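You operate a simulated robot arm through the tools that you are given. There is no shell and no other tool. Be economical: measure what you need, move in short steps, check, and stop when the job is done.

You are at the controls of a simulated two-armed robot. One attempt, no reset.

JOB
On the top of the kitting table, fold the flat blue rag in half, so that its two short edges meet.

Only the result counts: the job must be done as asked and must still hold three seconds after the hand-in. Knocking over, shifting, dropping, spilling or breaking anything else fails it. Flat cloth is picked up by pressing the open fingertips on it (5 to 10 N) and closing them slowly along it; thin cloth reads only 2 to 8 mm in the jaws.

ROBOT AND FRAMES
Two 7-joint arms with two-finger parallel grippers on one trunk, on a base that drives. Base frame: it is fixed to the floor where the robot stands at the start and does not move with it; the origin is under the middle of the robot, x ahead of it, y to its left, z up; the surface under the hand at the start is at about z = 0.8. Lengths are in m, angles in rad, forces in N, time in s.
The left shoulder is at the start at [0.07, 0.133, 1.076], the right one opposite. With the tool pointing down near the work surface each hand reaches from about 0.2 to 0.66 m from the robot's upright axis, wherever it stands, measured 20 degrees to its own side. Places, roughly: top of the kitting table [0.6, -0.3, 0.8]. Payload 1.57 kg a hand.
The tool frame of a hand sits at the grasp point between the pads (the TCP): z along the fingers, y along the line on which they close. The tips reach 0.03 m beyond it. Largest opening 0.08 m; finger width 0.017, thickness 0.012; the body of the gripper, 0.04 by 0.082 m, starts 0.08 m behind the TCP.
Orientation is that of the tool frame in the base frame, as [roll, pitch, yaw] about the fixed x, y, z axes, in that order (R = Rz(yaw) Ry(pitch) Rx(roll)). With the fingers straight down and closing along the base's y, the tool's x points along the base's -x, its y along +y and its z along -z.

CONTROLS
- The arms move only by the tool drive_tool. It takes "left_series", "right_series" or both (then of equal length, played together; a hand with none holds still); each is a list of rows, each a list of 7 numbers: the turn, a rotation vector about the tool's x, y, z in rad, then the shift along the tool's x, y, z in m, then the opening, from 0 (shut) to 1 (fully open). In form: [[rx, ry, rz, dx, dy, dz, jaw], ...]. A call has 1 to 8 rows; each row is the pose to reach, as a shift and turn from the pose commanded when the call began, along the tool's axes at that moment. Rows are played at 5 a second. More than 0.05 m and 0.15 rad between two rows, or a gripper value outside its range, and nothing of the call is played. A pose out of reach is approached as far as the arm can. The call stops where the force on the tool passes 40 N (or 10 N more than at its start, if that is more) or the arm is blocked; 0.2 s more then pass. The fingers move at their own pace (about 0.153 m/s each) and stop on an object; they squeeze with about 22 N. The grip force told is the motor's: it shows also when the fingers shut on nothing. Time passes only in rows, and 0.2 s behind the last, so rows that repeat a pose let the fingers close. It gives the time, the measured TCP pose, the force on the tool (base axes), the opening and the grip force at its end, in the units of the frame above (readings bear some noise), with the torque about the TCP (base axes, N m) and any sound that the robot's microphone picked up.
- Cameras (640 x 400 px; columns grow to the right, rows downward): "scene" is now at [0.1264, -0.0255, 1.2865]; the picture's right is [-0.34, -0.94, 0.00], its down [-0.70, 0.25, -0.67] and it looks along [0.63, -0.22, -0.74] (base axes); focal length 277 px, centre (320, 200). "left" rides on the left gripper at [0.072, 0.007, -0.122] in its tool frame; the picture's right is [-0.09, 1.00, 0.00], its down [-0.84, -0.08, -0.54] and it looks along [-0.54, -0.05, 0.84] (tool axes); focal length 238 px, centre (320, 200). "right" rides on the right gripper at [0.072, -0.007, -0.122] in its tool frame; the picture's right is [0.09, 1.00, 0.00], its down [-0.84, 0.08, -0.54] and it looks along [-0.54, 0.05, 0.84] (tool axes); focal length 238 px, centre (320, 200).
- get_image(camera): a new picture of that camera. The clock stands still meanwhile.
- lift_body(by): slides the trunk up (or, below 0, down) by that many m; the arms and the scene camera ride with it, the base frame stays. It gives what a move gives, with no picture.
- base_move(legs): drives the robot by 1 to 6 legs, each [ahead, left, turn to the left] in m, m and rad, along the robot's own axes; the way and the turn of a leg run together, so that a leg with both is an arc; at most 1.5 m and 3.142 rad a leg. The arms and the cameras ride along, it lands a little off, and it stops where it bumps. It gives what a move gives.
- aim_head(pan, tilt): turns the head with the scene camera to pan (to the left, within 1.501 rad either way) and tilt (down, from -0.506 to 1.204), counted from straight ahead of the robot. It gives what a move gives.
- point_at(camera, pixels): there is no depth. For up to 12 entries [column, row, z] of the newest picture of that camera ("zoom" is the newest enlarged one), the place [x, y] in the base frame at which the ray of that pixel passes the height z, good to about 0.002 m. The clock stands still meanwhile.
- close_up(camera, box): a new picture of the part [left, top, right, bottom] of that camera's present view, enlarged. The clock stands still meanwhile.
- close_job(): hands the job in; it is judged then, once.

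Go step by step. Measure first, check grasps and placings, and put right what went wrong. The budget is 80 turns and 62 pictures, counting those below and the enlarged ones. Unless the task says otherwise, let go and move clear before handing in.

The tools are called after ">>>" as name(argument=value, ...) on one line, values as JSON. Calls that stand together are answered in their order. drive_tool: Moves the arms, as the interface text tells. Its arguments: {"type":"object","properties":{"left_series":{"type":"array","items":{"type":"array","items":{"type":"number"}}},"right_series":{"type":"array","items":{"type":"array","items":{"type":"number"}}}},"required":[]} The other tools are called the same way: lift_body (by) slides the trunk up or down; base_move (legs) drives the base; aim_head (pan, tilt) turns the head that bears the scene camera; get_image (camera) takes a picture; point_at (camera, pixels) gives the place at which the rays of pixels pass given heights; close_up (camera, box) takes an enlarged picture of a part of a camera's view; close_job () hands the job in.

At the start:

```text
time_s: 0.0
left_ee_pos: [0.5338, 0.0753, 0.9779]
left_orientation: [3.141, -0.002, -3.14]
left_contact_force: [0.7, 0.0, 0.3]
left_wrist_torque: [-0.02, -0.01, 0.04]
left_finger_gap: 0.0799
left_grip_force: 0.0
right_ee_pos: [0.3561, -0.2556, 0.9923]
right_orientation: [-3.14, 0.001, -3.142]
right_contact_force: [0.2, 0.2, -0.1]
right_wrist_torque: [-0.05, -0.01, -0.02]
right_finger_gap: 0.0799
right_grip_force: 0.0
trunk travel left (down, up): [-0.65, 0.29]
robot x, y, heading: [0.0014, 0.0023, 0.001]
head pan, tilt: [-0.344, 0.84]
```

scene: 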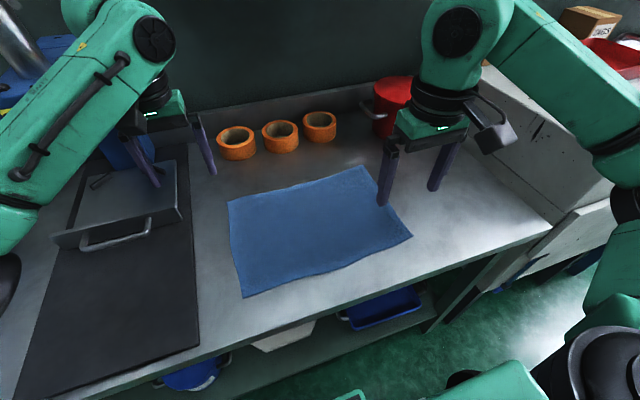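
right: 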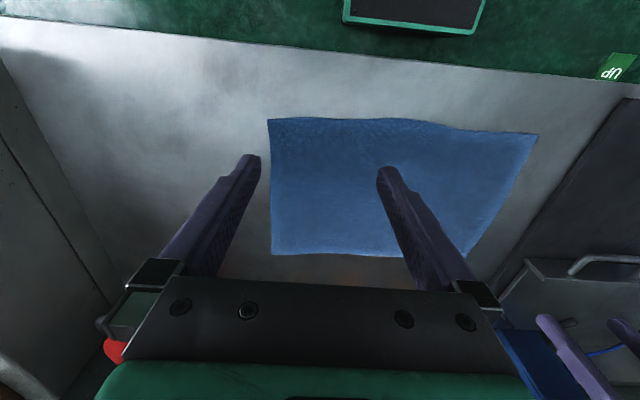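
left: 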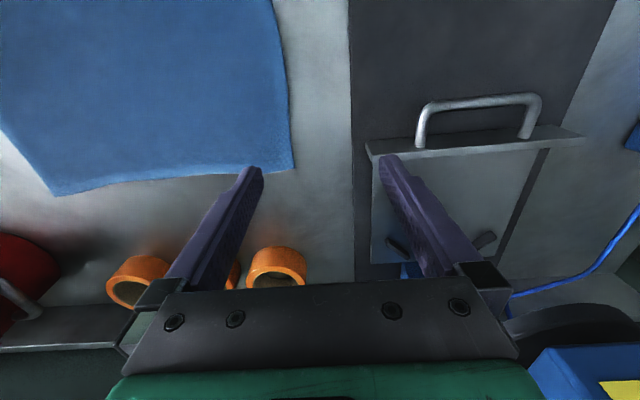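

The scene shows the rag with corners near (228,203), (363,166), (412,236) and (243,297). I'll measure these on the table plane.

>>> point_at(camera="scene", pixels=[[228, 203, 0.8], [363, 166, 0.8], [412, 236, 0.8], [243, 297, 0.8], [237, 145, 0.8], [320, 130, 0.8], [190, 250, 0.8], [552, 232, 0.8], [395, 115, 0.8]])

>>> close_up(camera="scene", box=[200, 140, 440, 310])

```text
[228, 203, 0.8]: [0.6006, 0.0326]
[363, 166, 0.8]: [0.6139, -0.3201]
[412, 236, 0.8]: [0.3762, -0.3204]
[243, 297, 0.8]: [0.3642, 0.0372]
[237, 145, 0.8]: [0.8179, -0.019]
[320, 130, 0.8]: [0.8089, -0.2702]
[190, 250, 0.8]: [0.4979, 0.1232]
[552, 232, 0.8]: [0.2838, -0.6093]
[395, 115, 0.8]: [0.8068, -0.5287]
```

```text
2.35 times, centred on (320, 225) of scene
```

zoom: 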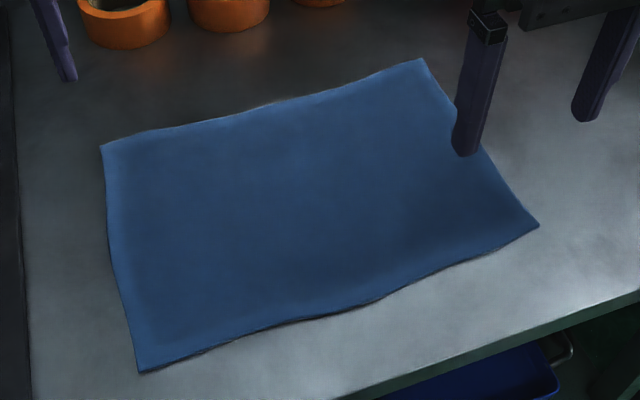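

The rag's short edges lie at y≈0.035 and y≈-0.32, with x from 0.37 to 0.61. I plan to lift the left short edge with both hands, which works best with the robot turned to the right. First I'll check the clearance between base and table.

>>> aim_head(pan=0, tilt=1.2)

>>> get_image(camera="scene")

```text
time_s: 0.8
left_ee_pos: [0.5336, 0.0737, 0.9778]
left_orientation: [-3.141, 0.001, 3.141]
left_contact_force: [-0.3, -0.8, 0.2]
left_wrist_torque: [0.0, 0.02, 0.0]
left_finger_gap: 0.0799
left_grip_force: 0.0
right_ee_pos: [0.3597, -0.2554, 0.9935]
right_orientation: [3.141, 0.0, -3.14]
right_contact_force: [-0.5, -0.2, 0.1]
right_wrist_torque: [0.02, -0.03, -0.01]
right_finger_gap: 0.08
right_grip_force: 0.0
trunk travel left (down, up): [-0.65, 0.29]
robot x, y, heading: [-0.0005, 0.0015, -0.002]
head pan, tilt: [0.0, 1.201]
```

```text
57 pictures are left
```

scene: 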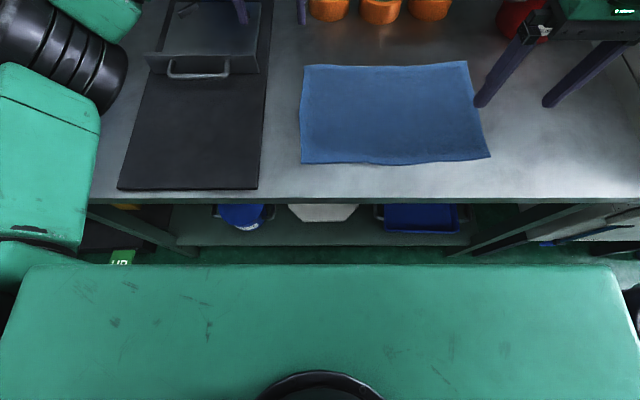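

The table front is at row 198 and the base is hidden under the green shoulder block. I'll shift slightly to the left and turn to the right.

>>> base_move(legs=[[-0.03, 0.07, 0], [0, 0, -0.7]])

>>> get_image(camera="scene")

```text
time_s: 3.7
left_ee_pos: [0.4298, -0.2134, 0.9786]
left_orientation: [3.141, 0.001, 2.45]
left_contact_force: [-0.3, -1.1, 0.5]
left_wrist_torque: [-0.01, 0.0, 0.01]
left_finger_gap: 0.0798
left_grip_force: 0.0
right_ee_pos: [0.0851, -0.3547, 0.9916]
right_orientation: [3.14, -0.001, 2.45]
right_contact_force: [0.6, -1.0, 0.1]
right_wrist_torque: [0.01, -0.02, -0.03]
right_finger_gap: 0.08
right_grip_force: 0.0
trunk travel left (down, up): [-0.65, 0.29]
robot x, y, heading: [-0.0311, 0.0685, -0.691]
head pan, tilt: [0.0, 1.201]
```

```text
56 pictures are left
```

scene: 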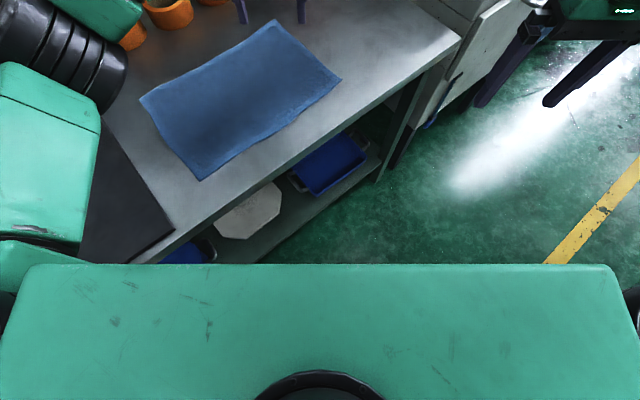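

The turn was clean. I'll move a little toward the table so both ends of the fold are in reach.

>>> base_move(legs=[[0.08, -0.01, 0]])

>>> aim_head(pan=0.4, tilt=0.9)

>>> get_image(camera="scene")

```text
time_s: 4.8
left_ee_pos: [0.4851, -0.2713, 0.9778]
left_orientation: [3.141, 0.001, 2.45]
left_contact_force: [1.0, 0.9, -1.0]
left_wrist_torque: [0.03, -0.02, 0.0]
left_finger_gap: 0.0798
left_grip_force: 0.1
right_ee_pos: [0.1394, -0.414, 0.9926]
right_orientation: [-3.141, -0.001, 2.451]
right_contact_force: [0.3, -0.8, 1.2]
right_wrist_torque: [0.05, 0.04, 0.0]
right_finger_gap: 0.08
right_grip_force: 0.0
trunk travel left (down, up): [-0.65, 0.29]
robot x, y, heading: [0.025, 0.0107, -0.691]
head pan, tilt: [0.0, 1.201]
```

```text
time_s: 5.7
left_ee_pos: [0.486, -0.2713, 0.9783]
left_orientation: [-3.14, 0.0, 2.449]
left_contact_force: [-0.7, -0.2, -0.4]
left_wrist_torque: [-0.02, -0.03, 0.04]
left_finger_gap: 0.0802
left_grip_force: 0.0
right_ee_pos: [0.1403, -0.4141, 0.9929]
right_orientation: [-3.14, 0.001, 2.45]
right_contact_force: [-0.4, -0.3, 0.2]
right_wrist_torque: [0.05, 0.01, 0.02]
right_finger_gap: 0.0804
right_grip_force: 0.0
trunk travel left (down, up): [-0.65, 0.29]
robot x, y, heading: [0.0242, 0.0111, -0.692]
head pan, tilt: [0.4, 0.901]
```

```text
55 pictures are left
```

scene: 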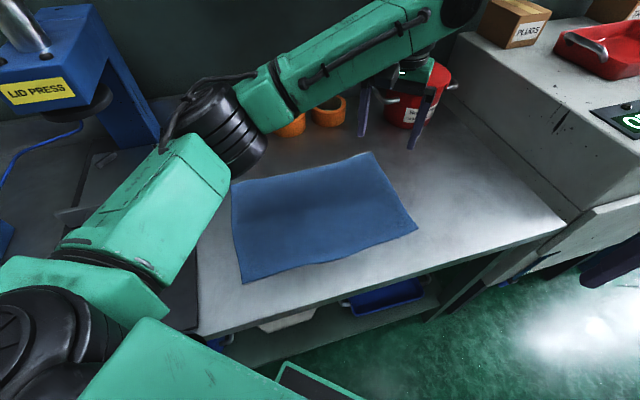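

The left elbow stands out clear to the left, at about (220,120). I'll re-measure the rag from this view and bring the left hand halfway toward the far-left corner, turning it so the jaws close along the edge.

>>> point_at(camera="scene", pixels=[[231, 183, 0.8], [371, 152, 0.8], [417, 231, 0.8], [243, 283, 0.8], [236, 235, 0.8], [200, 120, 1.1]])

>>> drive_tool(left_series=[[0, 0, 0.13, 0.017, 0.04, 0.01, 0.5], [0, 0, 0.26, 0.034, 0.08, 0.02, 0.5], [0, 0, 0.39, 0.05, 0.12, 0.02, 0.5], [0, 0, 0.52, 0.067, 0.16, 0.02, 0.5]], right_series=[[0, 0, 0.13, 0.017, 0.04, 0, 0.5], [0, 0, 0.26, 0.026, 0.08, 0, 0.5], [0, 0, 0.39, 0.034, 0.12, 0, 0.5], [0, 0, 0.52, 0.04, 0.16, 0, 0.5]])

>>> get_image(camera="scene")

```text
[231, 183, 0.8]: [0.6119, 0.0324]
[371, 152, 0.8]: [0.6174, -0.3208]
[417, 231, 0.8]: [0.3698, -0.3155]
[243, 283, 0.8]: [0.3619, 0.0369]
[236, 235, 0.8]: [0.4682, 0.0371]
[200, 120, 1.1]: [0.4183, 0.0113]
```

```text
time_s: 6.7
left_ee_pos: [0.5367, -0.1034, 0.9578]
left_orientation: [-3.138, 0.002, 1.928]
left_contact_force: [0.5, 0.1, -0.8]
left_wrist_torque: [-0.03, 0.02, -0.01]
left_finger_gap: 0.04
left_grip_force: 0.0
right_ee_pos: [0.2144, -0.2626, 0.9902]
right_orientation: [-3.138, 0.003, 1.933]
right_contact_force: [0.5, 0.5, -0.2]
right_wrist_torque: [-0.05, 0.04, 0.02]
right_finger_gap: 0.0396
right_grip_force: 0.0
trunk travel left (down, up): [-0.65, 0.29]
robot x, y, heading: [0.0244, 0.013, -0.691]
head pan, tilt: [0.4, 0.901]
```

```text
54 pictures are left
```

scene: 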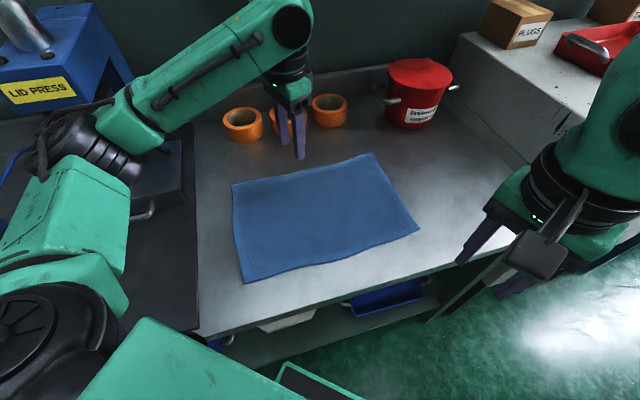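

The left arm is swinging clear, with its elbow near (100,140) in front of the press. I'll bring the left hand to above the far-left corner and the right hand part way.

>>> drive_tool(left_series=[[0, 0, 0.09, 0.025, 0.021, 0.01, 0.5], [0, 0, 0.18, 0.05, 0.042, 0.02, 0.5], [0, 0, 0.27, 0.075, 0.063, 0.03, 0.5], [0, 0, 0.36, 0.1, 0.083, 0.04, 0.5]], right_series=[[0, 0, 0.09, 0.02, 0.04, 0, 0.5], [0, 0, 0.18, 0.04, 0.08, 0, 0.5], [0, 0, 0.27, 0.06, 0.12, 0, 0.5], [0, 0, 0.36, 0.08, 0.16, 0, 0.5]])

>>> get_image(camera="scene")

>>> get_image(camera="left")

```text
time_s: 7.7
left_ee_pos: [0.5793, 0.0178, 0.9164]
left_orientation: [-3.14, 0.004, 1.568]
left_contact_force: [0.5, 0.5, 0.5]
left_wrist_torque: [-0.02, 0.0, 0.01]
left_finger_gap: 0.04
left_grip_force: 0.1
right_ee_pos: [0.3351, -0.1299, 0.9926]
right_orientation: [-3.138, 0.003, 1.57]
right_contact_force: [-0.6, -0.1, 0.2]
right_wrist_torque: [-0.01, 0.01, 0.0]
right_finger_gap: 0.0399
right_grip_force: 0.1
trunk travel left (down, up): [-0.65, 0.29]
robot x, y, heading: [0.0249, 0.0158, -0.692]
head pan, tilt: [0.4, 0.901]
```

```text
53 pictures are left
```

scene: 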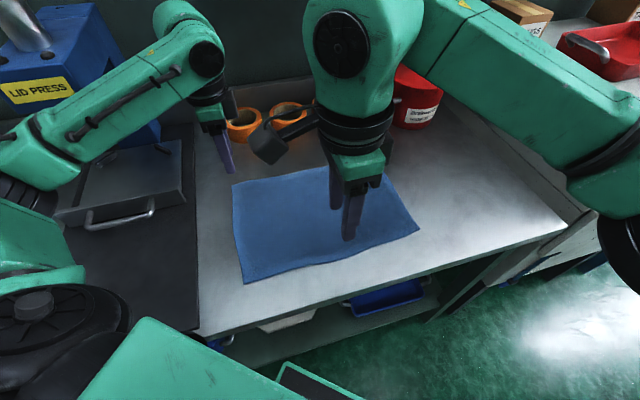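

```text
52 pictures are left
```

left: 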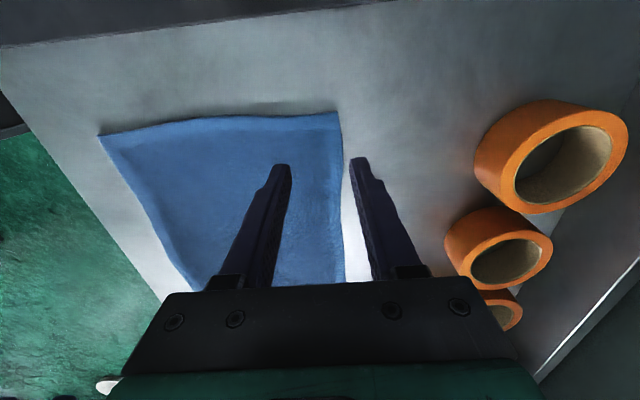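

The left camera shows the far long edge at column ~342 and the fingers near it. I'll check the geometry.

>>> point_at(camera="left", pixels=[[342, 280, 0.8], [345, 200, 0.8], [335, 113, 0.8], [190, 285, 0.8], [100, 135, 0.8]])

>>> close_up(camera="scene", box=[190, 130, 350, 300])

```text
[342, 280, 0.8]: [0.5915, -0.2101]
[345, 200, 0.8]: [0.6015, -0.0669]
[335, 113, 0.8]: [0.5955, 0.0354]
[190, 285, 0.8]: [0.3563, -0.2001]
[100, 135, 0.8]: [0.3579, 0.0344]
```

```text
2.35 times, centred on (270, 215) of scene
```

zoom: 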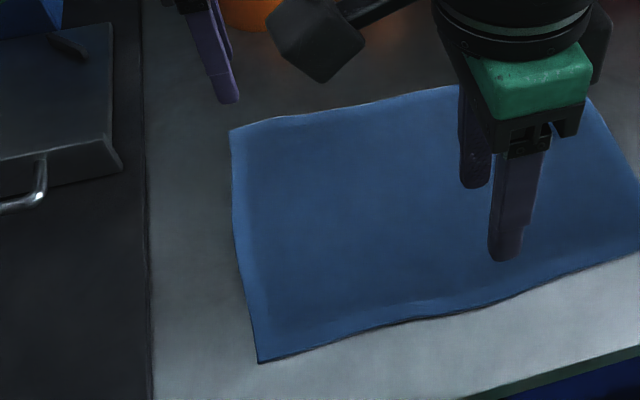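

The short edge runs from (0.358,0.034) to (0.596,0.035). I'll place the hands at x 0.385 and 0.57, y 0.022, and stay above the cloth.

>>> drive_tool(left_series=[[0, 0, 0, 0.001, -0.002, 0, 0.5], [0, 0, 0, 0.002, -0.005, 0, 0.5], [0, 0, 0, 0.003, -0.007, 0, 0.5], [0, 0, 0, 0.004, -0.009, 0.0, 0.5]], right_series=[[0, 0, 0, 0.038, 0.0125, 0.02, 0.5], [0, 0, 0, 0.076, 0.025, 0.04, 0.5], [0, 0, 0, 0.114, 0.0375, 0.06, 0.5], [0, 0, 0, 0.152, 0.05, 0.076, 0.5]])

>>> get_image(camera="scene")

>>> get_image(camera="right")

```text
time_s: 8.7
left_ee_pos: [0.57, 0.0217, 0.918]
left_orientation: [-3.141, 0.003, 1.572]
left_contact_force: [0.7, -0.2, -0.1]
left_wrist_torque: [-0.03, -0.02, -0.01]
left_finger_gap: 0.04
left_grip_force: 0.0
right_ee_pos: [0.3763, 0.0019, 0.9243]
right_orientation: [3.137, 0.0, 1.565]
right_contact_force: [0.4, 0.1, -0.2]
right_wrist_torque: [-0.01, -0.01, -0.01]
right_finger_gap: 0.0398
right_grip_force: 0.1
right hand out of reach, approached as far as the arm can: row 4
trunk travel left (down, up): [-0.65, 0.29]
robot x, y, heading: [0.0293, 0.0169, -0.689]
head pan, tilt: [0.4, 0.901]
```

```text
50 pictures are left
```

scene: 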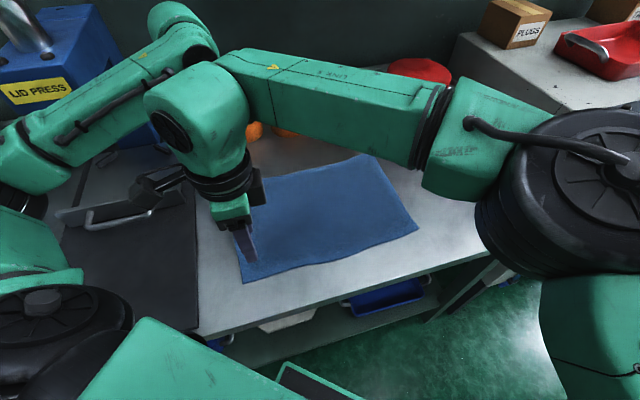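

```text
49 pictures are left
```

right: 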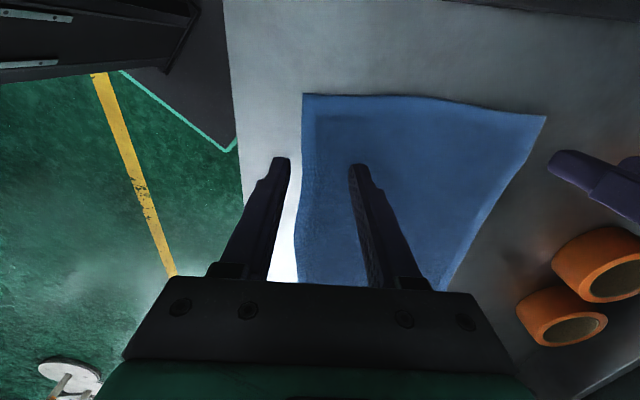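

The right hand hits a joint limit reaching so far inward, stopping at (0.376,0.002). I'll draw both hands up and toward -y, then turn the base back to the left by about 0.34 so the reach is easier.

>>> drive_tool(left_series=[[0, 0, 0, -0.04, -0.007, -0.01, 0.5], [0, 0, 0, -0.08, -0.014, -0.02, 0.5], [0, 0, 0, -0.12, -0.021, -0.03, 0.5], [0, 0, 0, -0.16, -0.025, -0.04, 0.5], [0, 0, 0, -0.18, -0.029, -0.04, 0.5]], right_series=[[0, 0, 0, -0.03, -0.002, -0.01, 0.5], [0, 0, 0, -0.06, -0.004, -0.02, 0.5], [0, 0, 0, -0.09, -0.006, -0.03, 0.5], [0, 0, 0, -0.12, -0.008, -0.04, 0.5], [0, 0, 0, -0.14, -0.01, -0.04, 0.5]])

>>> base_move(legs=[[0, 0, 0.34]])

>>> aim_head(pan=0.06, tilt=0.9)

>>> get_image(camera="scene")

```text
time_s: 9.9
left_ee_pos: [0.5403, -0.1608, 0.9593]
left_orientation: [-3.14, -0.002, 1.571]
left_contact_force: [-0.1, -0.4, -0.1]
left_wrist_torque: [0.01, -0.04, 0.01]
left_finger_gap: 0.0405
left_grip_force: 0.0
right_ee_pos: [0.3646, -0.1421, 0.9643]
right_orientation: [3.141, -0.001, 1.571]
right_contact_force: [-0.6, 0.1, -0.1]
right_wrist_torque: [0.01, 0.02, 0.0]
right_finger_gap: 0.0401
right_grip_force: 0.0
trunk travel left (down, up): [-0.65, 0.29]
robot x, y, heading: [0.0238, 0.0106, -0.688]
head pan, tilt: [0.4, 0.901]
```

```text
time_s: 11.3
left_ee_pos: [0.569, 0.0254, 0.9596]
left_orientation: [-3.141, -0.001, 1.911]
left_contact_force: [0.6, 0.3, -0.3]
left_wrist_torque: [0.0, 0.01, 0.02]
left_finger_gap: 0.04
left_grip_force: 0.1
right_ee_pos: [0.3966, -0.0197, 0.9646]
right_orientation: [-3.141, 0.001, 1.914]
right_contact_force: [-0.1, 0.2, 0.0]
right_wrist_torque: [0.03, 0.02, 0.02]
right_finger_gap: 0.04
right_grip_force: 0.0
trunk travel left (down, up): [-0.65, 0.29]
robot x, y, heading: [0.0266, 0.0089, -0.351]
head pan, tilt: [0.4, 0.901]
```

```text
time_s: 12.2
left_ee_pos: [0.5687, 0.0231, 0.9602]
left_orientation: [3.14, -0.001, 1.913]
left_contact_force: [-0.5, 0.1, 0.0]
left_wrist_torque: [-0.02, 0.0, 0.0]
left_finger_gap: 0.0402
left_grip_force: 0.1
right_ee_pos: [0.397, -0.0189, 0.9641]
right_orientation: [3.14, 0.001, 1.915]
right_contact_force: [-1.0, -0.1, 0.1]
right_wrist_torque: [-0.01, -0.01, -0.01]
right_finger_gap: 0.0401
right_grip_force: 0.0
trunk travel left (down, up): [-0.65, 0.29]
robot x, y, heading: [0.0281, 0.0104, -0.348]
head pan, tilt: [0.059, 0.901]
```

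```text
48 pictures are left
```

scene: 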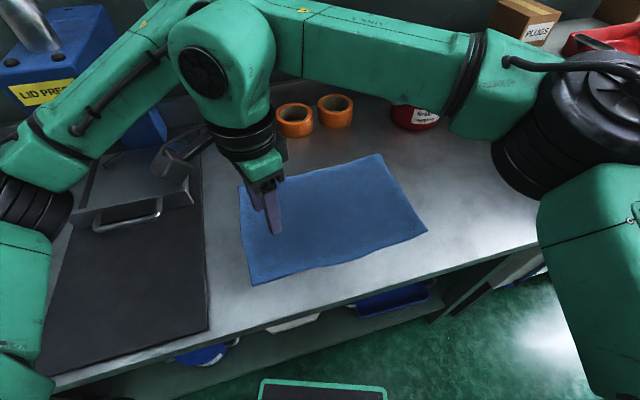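

Now the hands are nearly above their spots. I'll rotate the jaws parallel to the edge, shift the right hand +0.04 in y, and come lower.

>>> drive_tool(left_series=[[0, 0, 0.12, 0, 0, 0.015, 0.5], [0, 0, 0.23, 0, 0, 0.03, 0.5], [0, 0, 0.34, 0, 0, 0.045, 0.5]], right_series=[[0, 0, 0.12, 0.014, 0.001, 0.015, 0.5], [0, 0, 0.23, 0.028, 0.002, 0.03, 0.5], [0, 0, 0.34, 0.042, 0.002, 0.05, 0.5]])

>>> get_image(camera="right")

>>> get_image(camera="left")

```text
time_s: 13.0
left_ee_pos: [0.5682, 0.0238, 0.9128]
left_orientation: [-3.14, -0.001, 1.571]
left_contact_force: [0.3, 0.1, -0.8]
left_wrist_torque: [-0.04, -0.02, 0.03]
left_finger_gap: 0.0399
left_grip_force: 0.1
right_ee_pos: [0.3841, 0.0225, 0.9153]
right_orientation: [-3.141, 0.0, 1.574]
right_contact_force: [0.1, 0.7, 0.3]
right_wrist_torque: [0.03, -0.02, -0.01]
right_finger_gap: 0.04
right_grip_force: 0.0
trunk travel left (down, up): [-0.65, 0.29]
robot x, y, heading: [0.0229, 0.0093, -0.347]
head pan, tilt: [0.059, 0.901]
```

```text
47 pictures are left
```

right: 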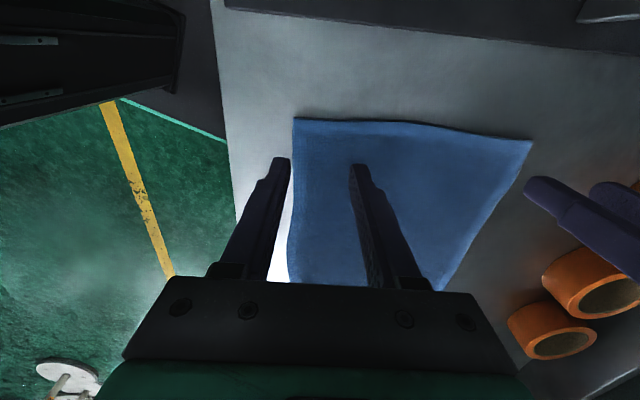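

```text
46 pictures are left
```

left: 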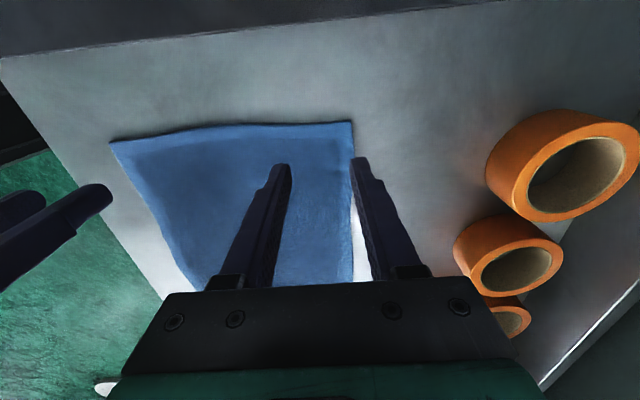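

Both hands reached their spots. I'll check the corners from the hand cameras.

>>> point_at(camera="right", pixels=[[293, 118, 0.8], [530, 143, 0.8], [292, 220, 0.8]])

>>> point_at(camera="left", pixels=[[351, 121, 0.8], [110, 142, 0.8], [353, 230, 0.8]])

```text
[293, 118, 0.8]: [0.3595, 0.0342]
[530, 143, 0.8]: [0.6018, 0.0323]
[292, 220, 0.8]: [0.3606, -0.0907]
```

```text
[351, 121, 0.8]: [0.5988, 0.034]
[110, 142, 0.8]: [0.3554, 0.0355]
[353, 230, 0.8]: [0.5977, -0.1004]
```

The edge is at y 0.034 with corners at x 0.359 and 0.599. I'll lower both hands to just above the cloth with the jaws at 0.4.

>>> drive_tool(left_series=[[0, 0, 0, 0, 0, 0.03, 0.4], [0, 0, 0, 0, 0, 0.06, 0.4], [0, 0, 0, 0, 0, 0.076, 0.4], [0, 0, 0, 0, 0, 0.08, 0.4]], right_series=[[0, 0, 0, 0, 0.006, 0.03, 0.4], [0, 0, 0, 0, 0.006, 0.06, 0.4], [0, 0, 0, 0, 0.006, 0.078, 0.4], [0, 0, 0, 0, 0.006, 0.082, 0.4]])

>>> close_up(camera="left", box=[220, 80, 480, 240])

>>> close_up(camera="right", box=[200, 80, 460, 240])

```text
time_s: 14.0
left_ee_pos: [0.5665, 0.0238, 0.8337]
left_orientation: [3.141, 0.001, 1.573]
left_contact_force: [-0.1, 0.2, 2.2]
left_wrist_torque: [0.01, 0.0, -0.05]
left_finger_gap: 0.0321
left_grip_force: 0.0
right_ee_pos: [0.3888, 0.0208, 0.8332]
right_orientation: [3.138, 0.0, 1.573]
right_contact_force: [2.6, -1.0, 13.8]
right_wrist_torque: [0.02, -0.08, -0.01]
right_finger_gap: 0.0319
right_grip_force: 0.0
trunk travel left (down, up): [-0.65, 0.29]
robot x, y, heading: [0.0245, 0.0119, -0.344]
head pan, tilt: [0.059, 0.901]
```

```text
2.46 times, centred on (350, 160) of left
```

zoom: 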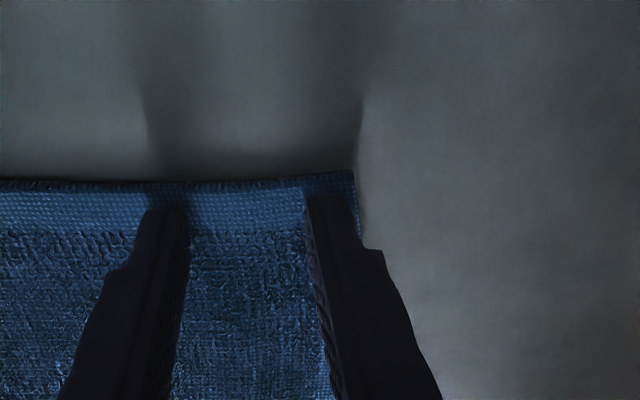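

```text
2.46 times, centred on (330, 160) of right
```

zoom: 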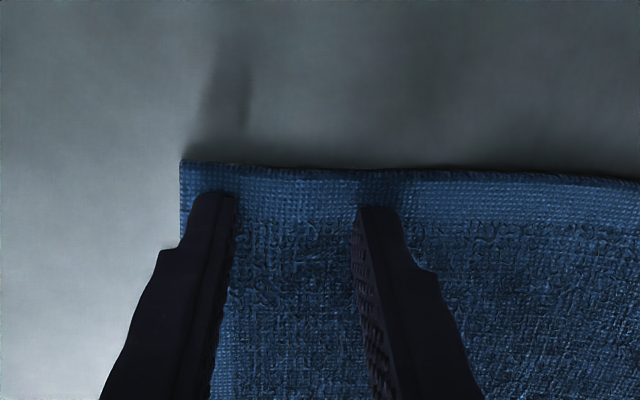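

Both tips are on the cloth near the corners, with the right pressing at 14 N and the left at 2 N. I'll even out the forces.

>>> drive_tool(left_series=[[0, 0, 0, 0, 0, 0.001, 0.4], [0, 0, 0, 0, 0, 0.0012, 0.4]], right_series=[[0, 0, 0, 0, 0, -0.0006, 0.4], [0, 0, 0, 0, 0, -0.0008, 0.4]])

```text
time_s: 14.6
left_ee_pos: [0.567, 0.0233, 0.8345]
left_orientation: [3.139, 0.0, 1.573]
left_contact_force: [-1.3, -0.3, 4.7]
left_wrist_torque: [-0.01, 0.05, -0.05]
left_finger_gap: 0.032
left_grip_force: 0.0
right_ee_pos: [0.3887, 0.0212, 0.833]
right_orientation: [3.14, 0.001, 1.575]
right_contact_force: [2.2, -0.2, 9.9]
right_wrist_torque: [-0.01, -0.09, -0.03]
right_finger_gap: 0.0319
right_grip_force: 0.0
trunk travel left (down, up): [-0.65, 0.29]
robot x, y, heading: [0.028, 0.0096, -0.348]
head pan, tilt: [0.059, 0.901]
```

The left presses at 4.7 N and the right at 9.9 N. I'll press the left slightly more and close both slowly.

>>> drive_tool(left_series=[[0, 0, 0, 0, 0, 0.0008, 0.34], [0, 0, 0, 0, 0, 0.0008, 0.28], [0, 0, 0, 0, 0, 0.0008, 0.22], [0, 0, 0, 0, 0, 0.0008, 0.16], [0, 0, 0, 0, 0, 0.0008, 0.1], [0, 0, 0, 0, 0, 0.0008, 0.05], [0, 0, 0, 0, 0, 0.0008, 0.0], [0, 0, 0, 0, 0, 0.0008, 0.0]], right_series=[[0, 0, 0, 0, 0, 0, 0.34], [0, 0, 0, 0, 0, 0, 0.28], [0, 0, 0, 0, 0, 0, 0.22], [0, 0, 0, 0, 0, 0, 0.16], [0, 0, 0, 0, 0, 0, 0.1], [0, 0, 0, 0, 0, 0, 0.05], [0, 0, 0, 0, 0, 0, 0.0], [0, 0, 0, 0, 0, 0, 0.0]])

>>> get_image(camera="left")

>>> get_image(camera="right")

```text
time_s: 16.4
left_ee_pos: [0.5652, 0.0231, 0.832]
left_orientation: [3.141, 0.001, 1.573]
left_contact_force: [-17.1, 0.0, 11.7]
left_wrist_torque: [0.01, 0.55, 0.09]
left_finger_gap: 0.0044
left_grip_force: 21.6
right_ee_pos: [0.3906, 0.021, 0.8335]
right_orientation: [3.139, 0.0, 1.573]
right_contact_force: [17.9, 0.5, 5.2]
right_wrist_torque: [0.01, -0.56, 0.03]
right_finger_gap: 0.004
right_grip_force: 21.9
trunk travel left (down, up): [-0.65, 0.29]
robot x, y, heading: [0.0265, 0.0086, -0.348]
head pan, tilt: [0.059, 0.901]
```

```text
43 pictures are left
```

left: 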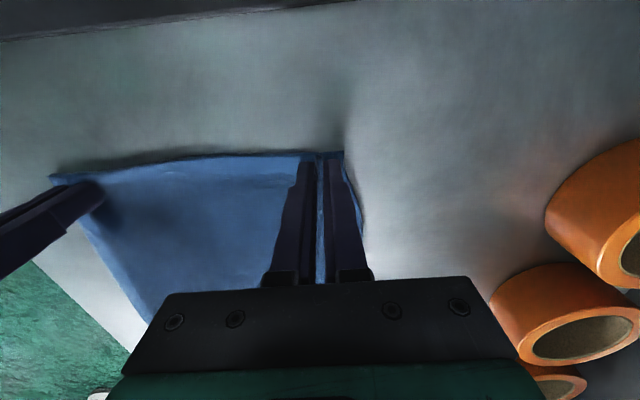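

```text
42 pictures are left
```

right: 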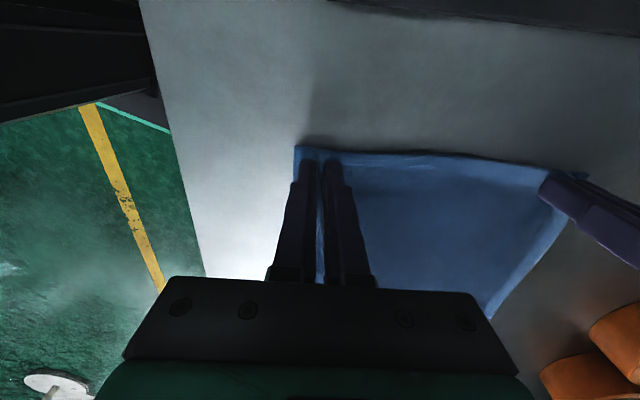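

Both jaws hold cloth, with 4.4 and 4.0 mm gaps. The strip between them is taut at 17 N, so I'll ease the hands together 6 mm and lift slowly along an arc.

>>> drive_tool(left_series=[[0, 0, 0, 0, -0.003, 0, 0], [0, 0, 0, 0, -0.006, -0.003, 0], [0, 0, 0, -0.003, -0.007, -0.012, 0], [0, 0, 0, -0.006, -0.007, -0.022, 0], [0, 0, 0, -0.012, -0.007, -0.034, 0], [0, 0, 0, -0.02, -0.007, -0.046, 0]], right_series=[[0, 0, 0, 0, 0.003, 0, 0], [0, 0, 0, 0, 0.006, -0.003, 0], [0, 0, 0, -0.003, 0.007, -0.012, 0], [0, 0, 0, -0.006, 0.007, -0.022, 0], [0, 0, 0, -0.012, 0.007, -0.034, 0], [0, 0, 0, -0.02, 0.007, -0.046, 0]])

>>> get_image(camera="scene")

>>> get_image(camera="left")

```text
time_s: 17.8
left_ee_pos: [0.561, 0.0035, 0.8776]
left_orientation: [3.14, 0.0, 1.575]
left_contact_force: [-0.4, 0.0, -0.7]
left_wrist_torque: [0.03, -0.01, -0.02]
left_finger_gap: 0.0037
left_grip_force: 22.3
right_ee_pos: [0.3964, 0.002, 0.8781]
right_orientation: [-3.14, -0.001, 1.575]
right_contact_force: [0.1, 0.8, 0.1]
right_wrist_torque: [0.01, -0.05, -0.03]
right_finger_gap: 0.0037
right_grip_force: 21.9
trunk travel left (down, up): [-0.65, 0.29]
robot x, y, heading: [0.0269, 0.0103, -0.35]
head pan, tilt: [0.059, 0.901]
```

```text
41 pictures are left
```

scene: 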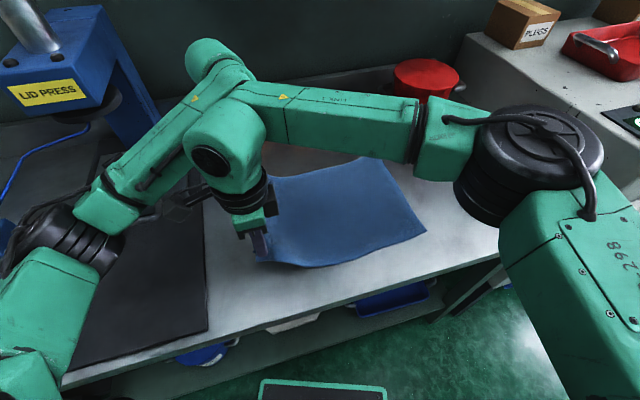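

```text
40 pictures are left
```

left: 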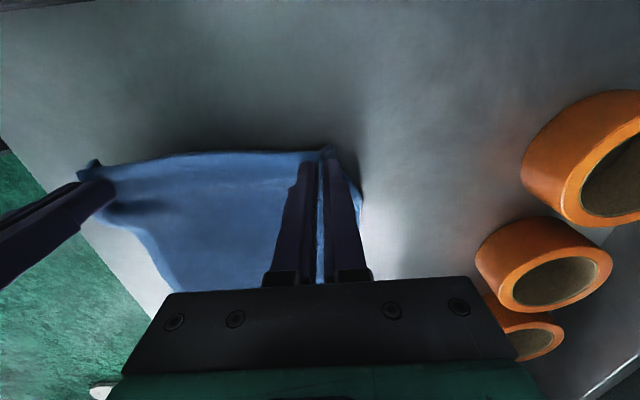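

Both corners came up cleanly. I'll carry on along the arc to above the middle.

>>> drive_tool(left_series=[[0, 0, 0, -0.02, 0, -0.02, 0], [0, 0, 0, -0.04, 0, -0.04, 0], [0, 0, 0, -0.06, 0, -0.056, 0], [0, 0, 0, -0.08, 0, -0.068, 0], [0, 0, 0, -0.1, 0, -0.078, 0], [0, 0, 0, -0.12, 0, -0.085, 0], [0, 0, 0, -0.14, 0, -0.09, 0]], right_series=[[0, 0, 0, -0.02, 0, -0.02, 0], [0, 0, 0, -0.04, 0, -0.04, 0], [0, 0, 0, -0.06, 0, -0.056, 0], [0, 0, 0, -0.08, 0, -0.068, 0], [0, 0, 0, -0.1, 0, -0.078, 0], [0, 0, 0, -0.12, 0, -0.085, 0], [0, 0, 0, -0.14, 0, -0.09, 0]])

>>> get_image(camera="scene")

>>> get_image(camera="right")

```text
time_s: 19.4
left_ee_pos: [0.561, -0.1362, 0.9668]
left_orientation: [3.141, -0.003, 1.574]
left_contact_force: [-0.9, -1.4, 0.7]
left_wrist_torque: [0.01, -0.03, 0.04]
left_finger_gap: 0.0039
left_grip_force: 21.8
right_ee_pos: [0.3975, -0.1416, 0.9665]
right_orientation: [3.141, -0.001, 1.573]
right_contact_force: [0.5, 0.6, -0.9]
right_wrist_torque: [0.06, -0.04, -0.01]
right_finger_gap: 0.0033
right_grip_force: 22.7
trunk travel left (down, up): [-0.65, 0.29]
robot x, y, heading: [0.0271, 0.0124, -0.348]
head pan, tilt: [0.059, 0.901]
```

```text
39 pictures are left
```

scene: 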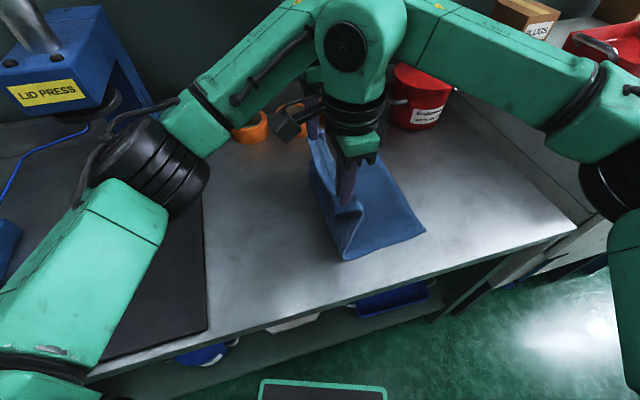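

```text
38 pictures are left
```

right: 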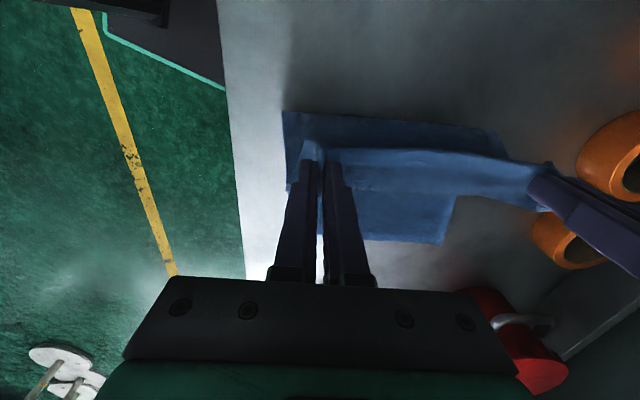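

The edge hangs cleanly at mid-fold. I'll check where the lower layer's limits lie now.

>>> point_at(camera="right", pixels=[[284, 112, 0.8], [490, 130, 0.8], [442, 243, 0.8], [370, 240, 0.8], [286, 190, 0.8]])

>>> point_at(camera="scene", pixels=[[345, 260, 0.8], [426, 229, 0.8], [309, 165, 0.8], [385, 157, 0.8]])

```text
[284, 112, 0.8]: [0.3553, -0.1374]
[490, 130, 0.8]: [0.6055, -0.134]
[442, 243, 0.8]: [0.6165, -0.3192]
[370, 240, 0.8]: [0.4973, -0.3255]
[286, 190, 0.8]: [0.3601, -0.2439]
```

```text
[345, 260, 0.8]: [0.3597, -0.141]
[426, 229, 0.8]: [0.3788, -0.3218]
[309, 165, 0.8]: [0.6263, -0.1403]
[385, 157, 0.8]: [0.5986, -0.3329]
```

The lower layer spans y -0.14 to -0.32, so the fold line is right. I'll drop 15 mm and drive the base 0.1 m in -y, so the left hand can reach the far end; this also carries the edge on.

>>> drive_tool(left_series=[[0, 0, 0, -0.01, 0, 0.008, 0], [0, 0, 0, -0.02, 0, 0.012, 0]], right_series=[[0, 0, 0, -0.01, 0, 0.008, 0], [0, 0, 0, -0.015, 0, 0.012, 0]])

>>> base_move(legs=[[0.031, -0.085, 0]])

>>> get_image(camera="scene")

>>> get_image(camera="right")

```text
time_s: 20.0
left_ee_pos: [0.562, -0.1563, 0.9559]
left_orientation: [3.14, 0.0, 1.573]
left_contact_force: [-0.7, -0.5, -0.1]
left_wrist_torque: [0.01, -0.01, -0.04]
left_finger_gap: 0.0036
left_grip_force: 22.3
right_ee_pos: [0.3991, -0.155, 0.9555]
right_orientation: [-3.142, 0.001, 1.574]
right_contact_force: [1.3, 0.2, 0.3]
right_wrist_torque: [-0.02, 0.01, -0.01]
right_finger_gap: 0.0036
right_grip_force: 22.3
trunk travel left (down, up): [-0.65, 0.29]
robot x, y, heading: [0.0271, 0.0115, -0.35]
head pan, tilt: [0.059, 0.901]
```

```text
time_s: 21.1
left_ee_pos: [0.5622, -0.2439, 0.9557]
left_orientation: [-3.141, -0.001, 1.575]
left_contact_force: [-1.1, 0.3, -0.5]
left_wrist_torque: [0.02, 0.04, -0.02]
left_finger_gap: 0.0038
left_grip_force: 21.8
right_ee_pos: [0.4007, -0.2423, 0.9562]
right_orientation: [3.141, -0.001, 1.578]
right_contact_force: [-1.0, -0.6, 1.1]
right_wrist_torque: [0.01, 0.02, 0.03]
right_finger_gap: 0.0038
right_grip_force: 22.0
trunk travel left (down, up): [-0.65, 0.29]
robot x, y, heading: [0.0255, -0.0774, -0.345]
head pan, tilt: [0.059, 0.901]
```

```text
37 pictures are left
```

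scene: 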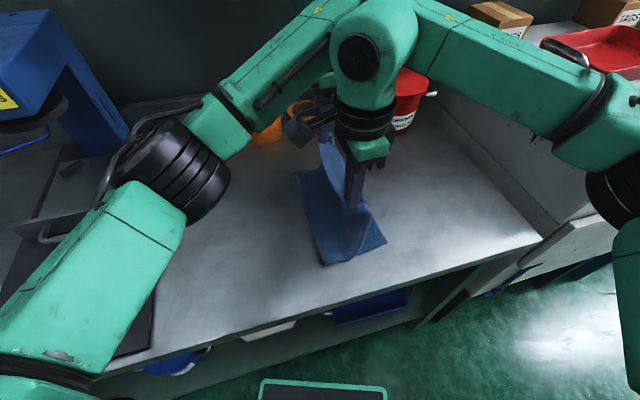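

```text
36 pictures are left
```

right: 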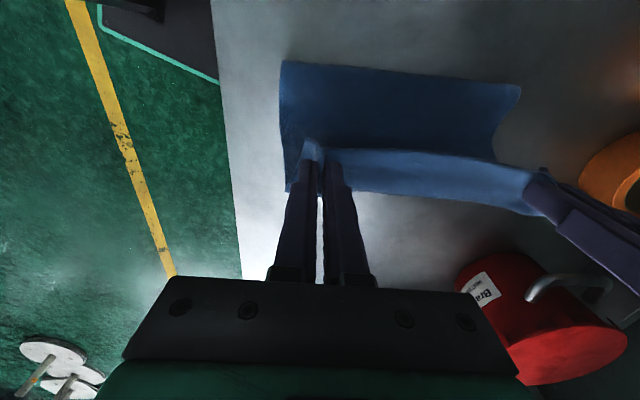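

The edge now hangs above the target side. I'll lower it along the arc onto the other short edge, shifting about +1 cm in x to line up with it.

>>> drive_tool(left_series=[[0, 0, 0, -0.012, 0.002, 0.012, 0], [0, 0, 0, -0.024, 0.004, 0.026, 0], [0, 0, 0, -0.036, 0.006, 0.042, 0], [0, 0, 0, -0.046, 0.008, 0.06, 0], [0, 0, 0, -0.054, 0.01, 0.076, 0], [0, 0, 0, -0.06, 0.012, 0.092, 0], [0, 0, 0, -0.062, 0.012, 0.1, 0]], right_series=[[0, 0, 0, -0.012, 0.001, 0.012, 0], [0, 0, 0, -0.024, 0.002, 0.026, 0], [0, 0, 0, -0.036, 0.003, 0.042, 0], [0, 0, 0, -0.046, 0.004, 0.06, 0], [0, 0, 0, -0.054, 0.005, 0.076, 0], [0, 0, 0, -0.06, 0.005, 0.092, 0], [0, 0, 0, -0.062, 0.005, 0.1, 0]])

>>> get_image(camera="left")

>>> get_image(camera="right")

>>> close_up(camera="scene", box=[250, 120, 450, 280])

```text
time_s: 22.7
left_ee_pos: [0.5618, -0.2892, 0.8707]
left_orientation: [3.141, 0.001, 1.577]
left_contact_force: [-0.8, -0.1, 0.2]
left_wrist_torque: [-0.04, -0.01, -0.04]
left_finger_gap: 0.0038
left_grip_force: 22.5
left hand out of reach, approached as far as the arm can: row 3, 4, 5, 6, 7
right_ee_pos: [0.405, -0.3045, 0.857]
right_orientation: [-3.141, 0.001, 1.578]
right_contact_force: [-0.2, 0.2, -0.9]
right_wrist_torque: [0.06, 0.0, 0.01]
right_finger_gap: 0.0038
right_grip_force: 22.1
trunk travel left (down, up): [-0.65, 0.29]
robot x, y, heading: [0.026, -0.0818, -0.347]
head pan, tilt: [0.059, 0.901]
```

```text
35 pictures are left
```

left: 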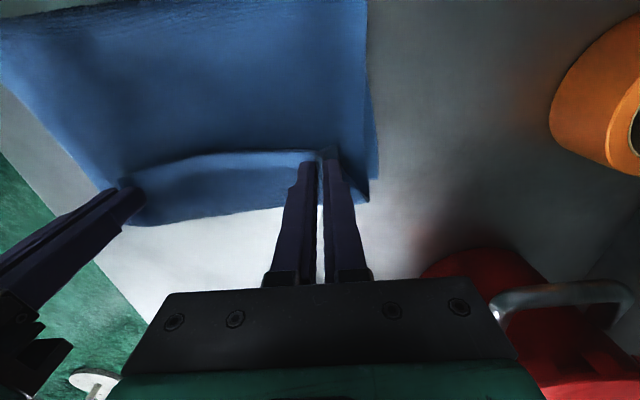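

```text
34 pictures are left
```

right: 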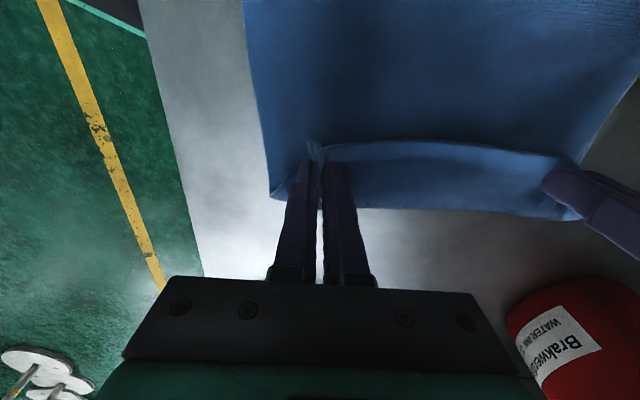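

```text
2.50 times, centred on (350, 200) of scene
```

zoom: 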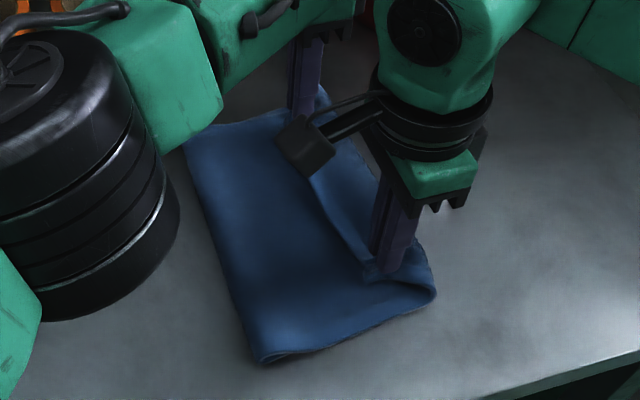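

The left hand ran out of reach at (0.562,-0.289,0.871). I'll draw both hands back 5 to 6 cm without tension, then drive the base another 6 cm in -y and 1 cm in +x, so the hands end up over the target within reach.

>>> drive_tool(left_series=[[0, 0, 0, 0.015, 0, -0.008, 0], [0, 0, 0, 0.03, 0, -0.014, 0], [0, 0, 0, 0.045, 0, -0.014, 0], [0, 0, 0, 0.05, 0, -0.014, 0]], right_series=[[0, 0, 0, 0.017, 0, -0.012, 0], [0, 0, 0, 0.034, 0, -0.022, 0], [0, 0, 0, 0.05, 0, -0.028, 0], [0, 0, 0, 0.065, 0, -0.028, 0]])

>>> base_move(legs=[[0.03, -0.053, 0]])

>>> get_image(camera="right")

>>> get_image(camera="scene")

```text
time_s: 23.7
left_ee_pos: [0.5623, -0.2403, 0.8858]
left_orientation: [-3.14, 0.0, 1.578]
left_contact_force: [-0.4, -0.3, -0.4]
left_wrist_torque: [-0.01, -0.01, -0.04]
left_finger_gap: 0.0035
left_grip_force: 22.4
right_ee_pos: [0.4041, -0.2401, 0.885]
right_orientation: [3.141, 0.002, 1.575]
right_contact_force: [0.8, 0.4, 0.7]
right_wrist_torque: [0.02, 0.01, -0.03]
right_finger_gap: 0.0037
right_grip_force: 22.6
trunk travel left (down, up): [-0.65, 0.29]
robot x, y, heading: [0.0269, -0.0774, -0.345]
head pan, tilt: [0.059, 0.901]
```

```text
time_s: 24.6
left_ee_pos: [0.5718, -0.3005, 0.8868]
left_orientation: [3.14, -0.001, 1.576]
left_contact_force: [0.1, -0.3, 0.7]
left_wrist_torque: [0.03, -0.01, -0.03]
left_finger_gap: 0.0037
left_grip_force: 22.1
right_ee_pos: [0.4134, -0.3008, 0.8854]
right_orientation: [3.141, 0.0, 1.577]
right_contact_force: [0.5, -0.2, -0.1]
right_wrist_torque: [-0.01, 0.02, 0.0]
right_finger_gap: 0.0037
right_grip_force: 22.0
trunk travel left (down, up): [-0.65, 0.29]
robot x, y, heading: [0.0373, -0.1385, -0.345]
head pan, tilt: [0.059, 0.901]
```

```text
32 pictures are left
```

right: 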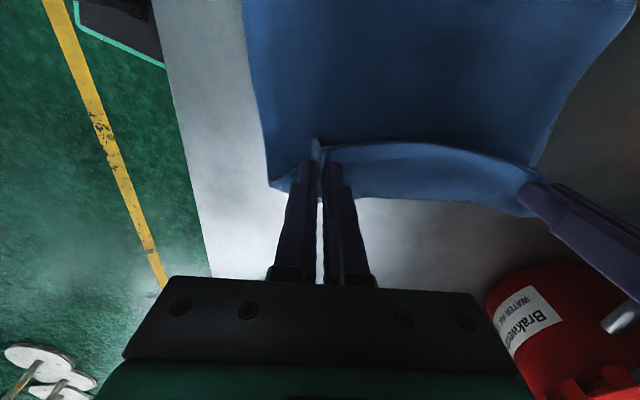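

```text
31 pictures are left
```

scene: 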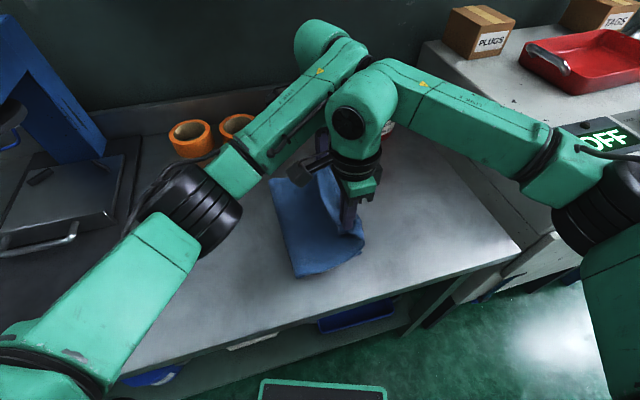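

I'll locate the lower layer's right short edge in this picture: its corner near (272,185) and its lower boundary at rows 195–215.

>>> close_up(camera="right", box=[230, 100, 590, 260])

>>> point_at(camera="right", pixels=[[272, 186, 0.8], [370, 197, 0.8], [450, 205, 0.8], [520, 215, 0.8], [540, 168, 0.8]])

```text
1.78 times, centred on (410, 180) of right
```

zoom: 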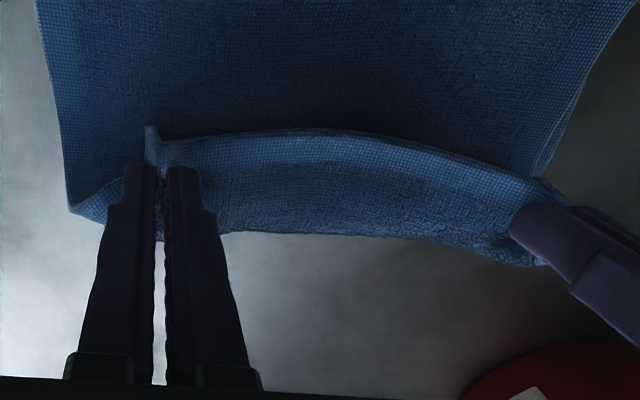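

```text
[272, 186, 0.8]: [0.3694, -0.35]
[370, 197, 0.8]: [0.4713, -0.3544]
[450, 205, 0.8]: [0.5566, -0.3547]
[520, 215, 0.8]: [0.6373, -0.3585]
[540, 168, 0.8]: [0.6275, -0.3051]
```

The strip in the close-up shows the cloth leaving the fingers on the -y side and curving down. The held hem therefore points back toward +y, and it may need flattening after release. I'll lower the hands to just above the lower layer.

>>> drive_tool(left_series=[[0, 0, 0, -0.004, 0, 0.01, 0], [0, 0, 0, -0.006, 0.001, 0.02, 0], [0, 0, 0, -0.008, 0.002, 0.03, 0], [0, 0, 0, -0.008, 0.002, 0.035, 0]], right_series=[[0, 0, 0, -0.004, -0.002, 0.01, 0], [0, 0, 0, -0.006, -0.004, 0.02, 0], [0, 0, 0, -0.008, -0.007, 0.03, 0], [0, 0, 0, -0.008, -0.007, 0.034, 0]])

>>> get_image(camera="right")

>>> close_up(camera="scene", box=[250, 140, 410, 300])

```text
time_s: 25.6
left_ee_pos: [0.573, -0.3094, 0.8507]
left_orientation: [-3.141, 0.001, 1.576]
left_contact_force: [-2.5, -0.1, 0.2]
left_wrist_torque: [0.03, 0.04, 0.0]
left_finger_gap: 0.0037
left_grip_force: 22.0
right_ee_pos: [0.4064, -0.3076, 0.8505]
right_orientation: [-3.141, 0.0, 1.579]
right_contact_force: [2.1, 0.3, -0.1]
right_wrist_torque: [0.03, -0.11, -0.03]
right_finger_gap: 0.0038
right_grip_force: 22.0
trunk travel left (down, up): [-0.65, 0.29]
robot x, y, heading: [0.0336, -0.1383, -0.344]
head pan, tilt: [0.059, 0.901]
```

```text
29 pictures are left
```

right: 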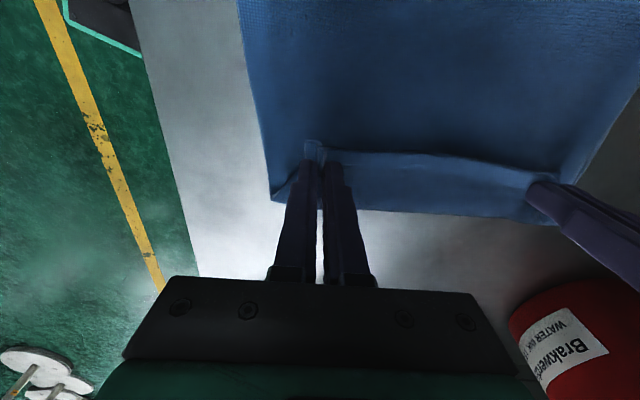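

```text
2.50 times, centred on (330, 220) of scene
```

zoom: 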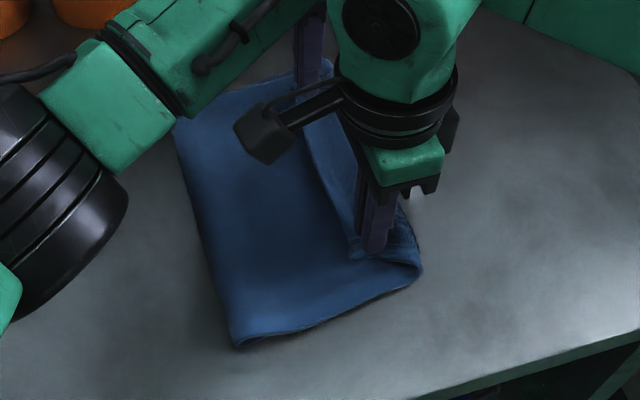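

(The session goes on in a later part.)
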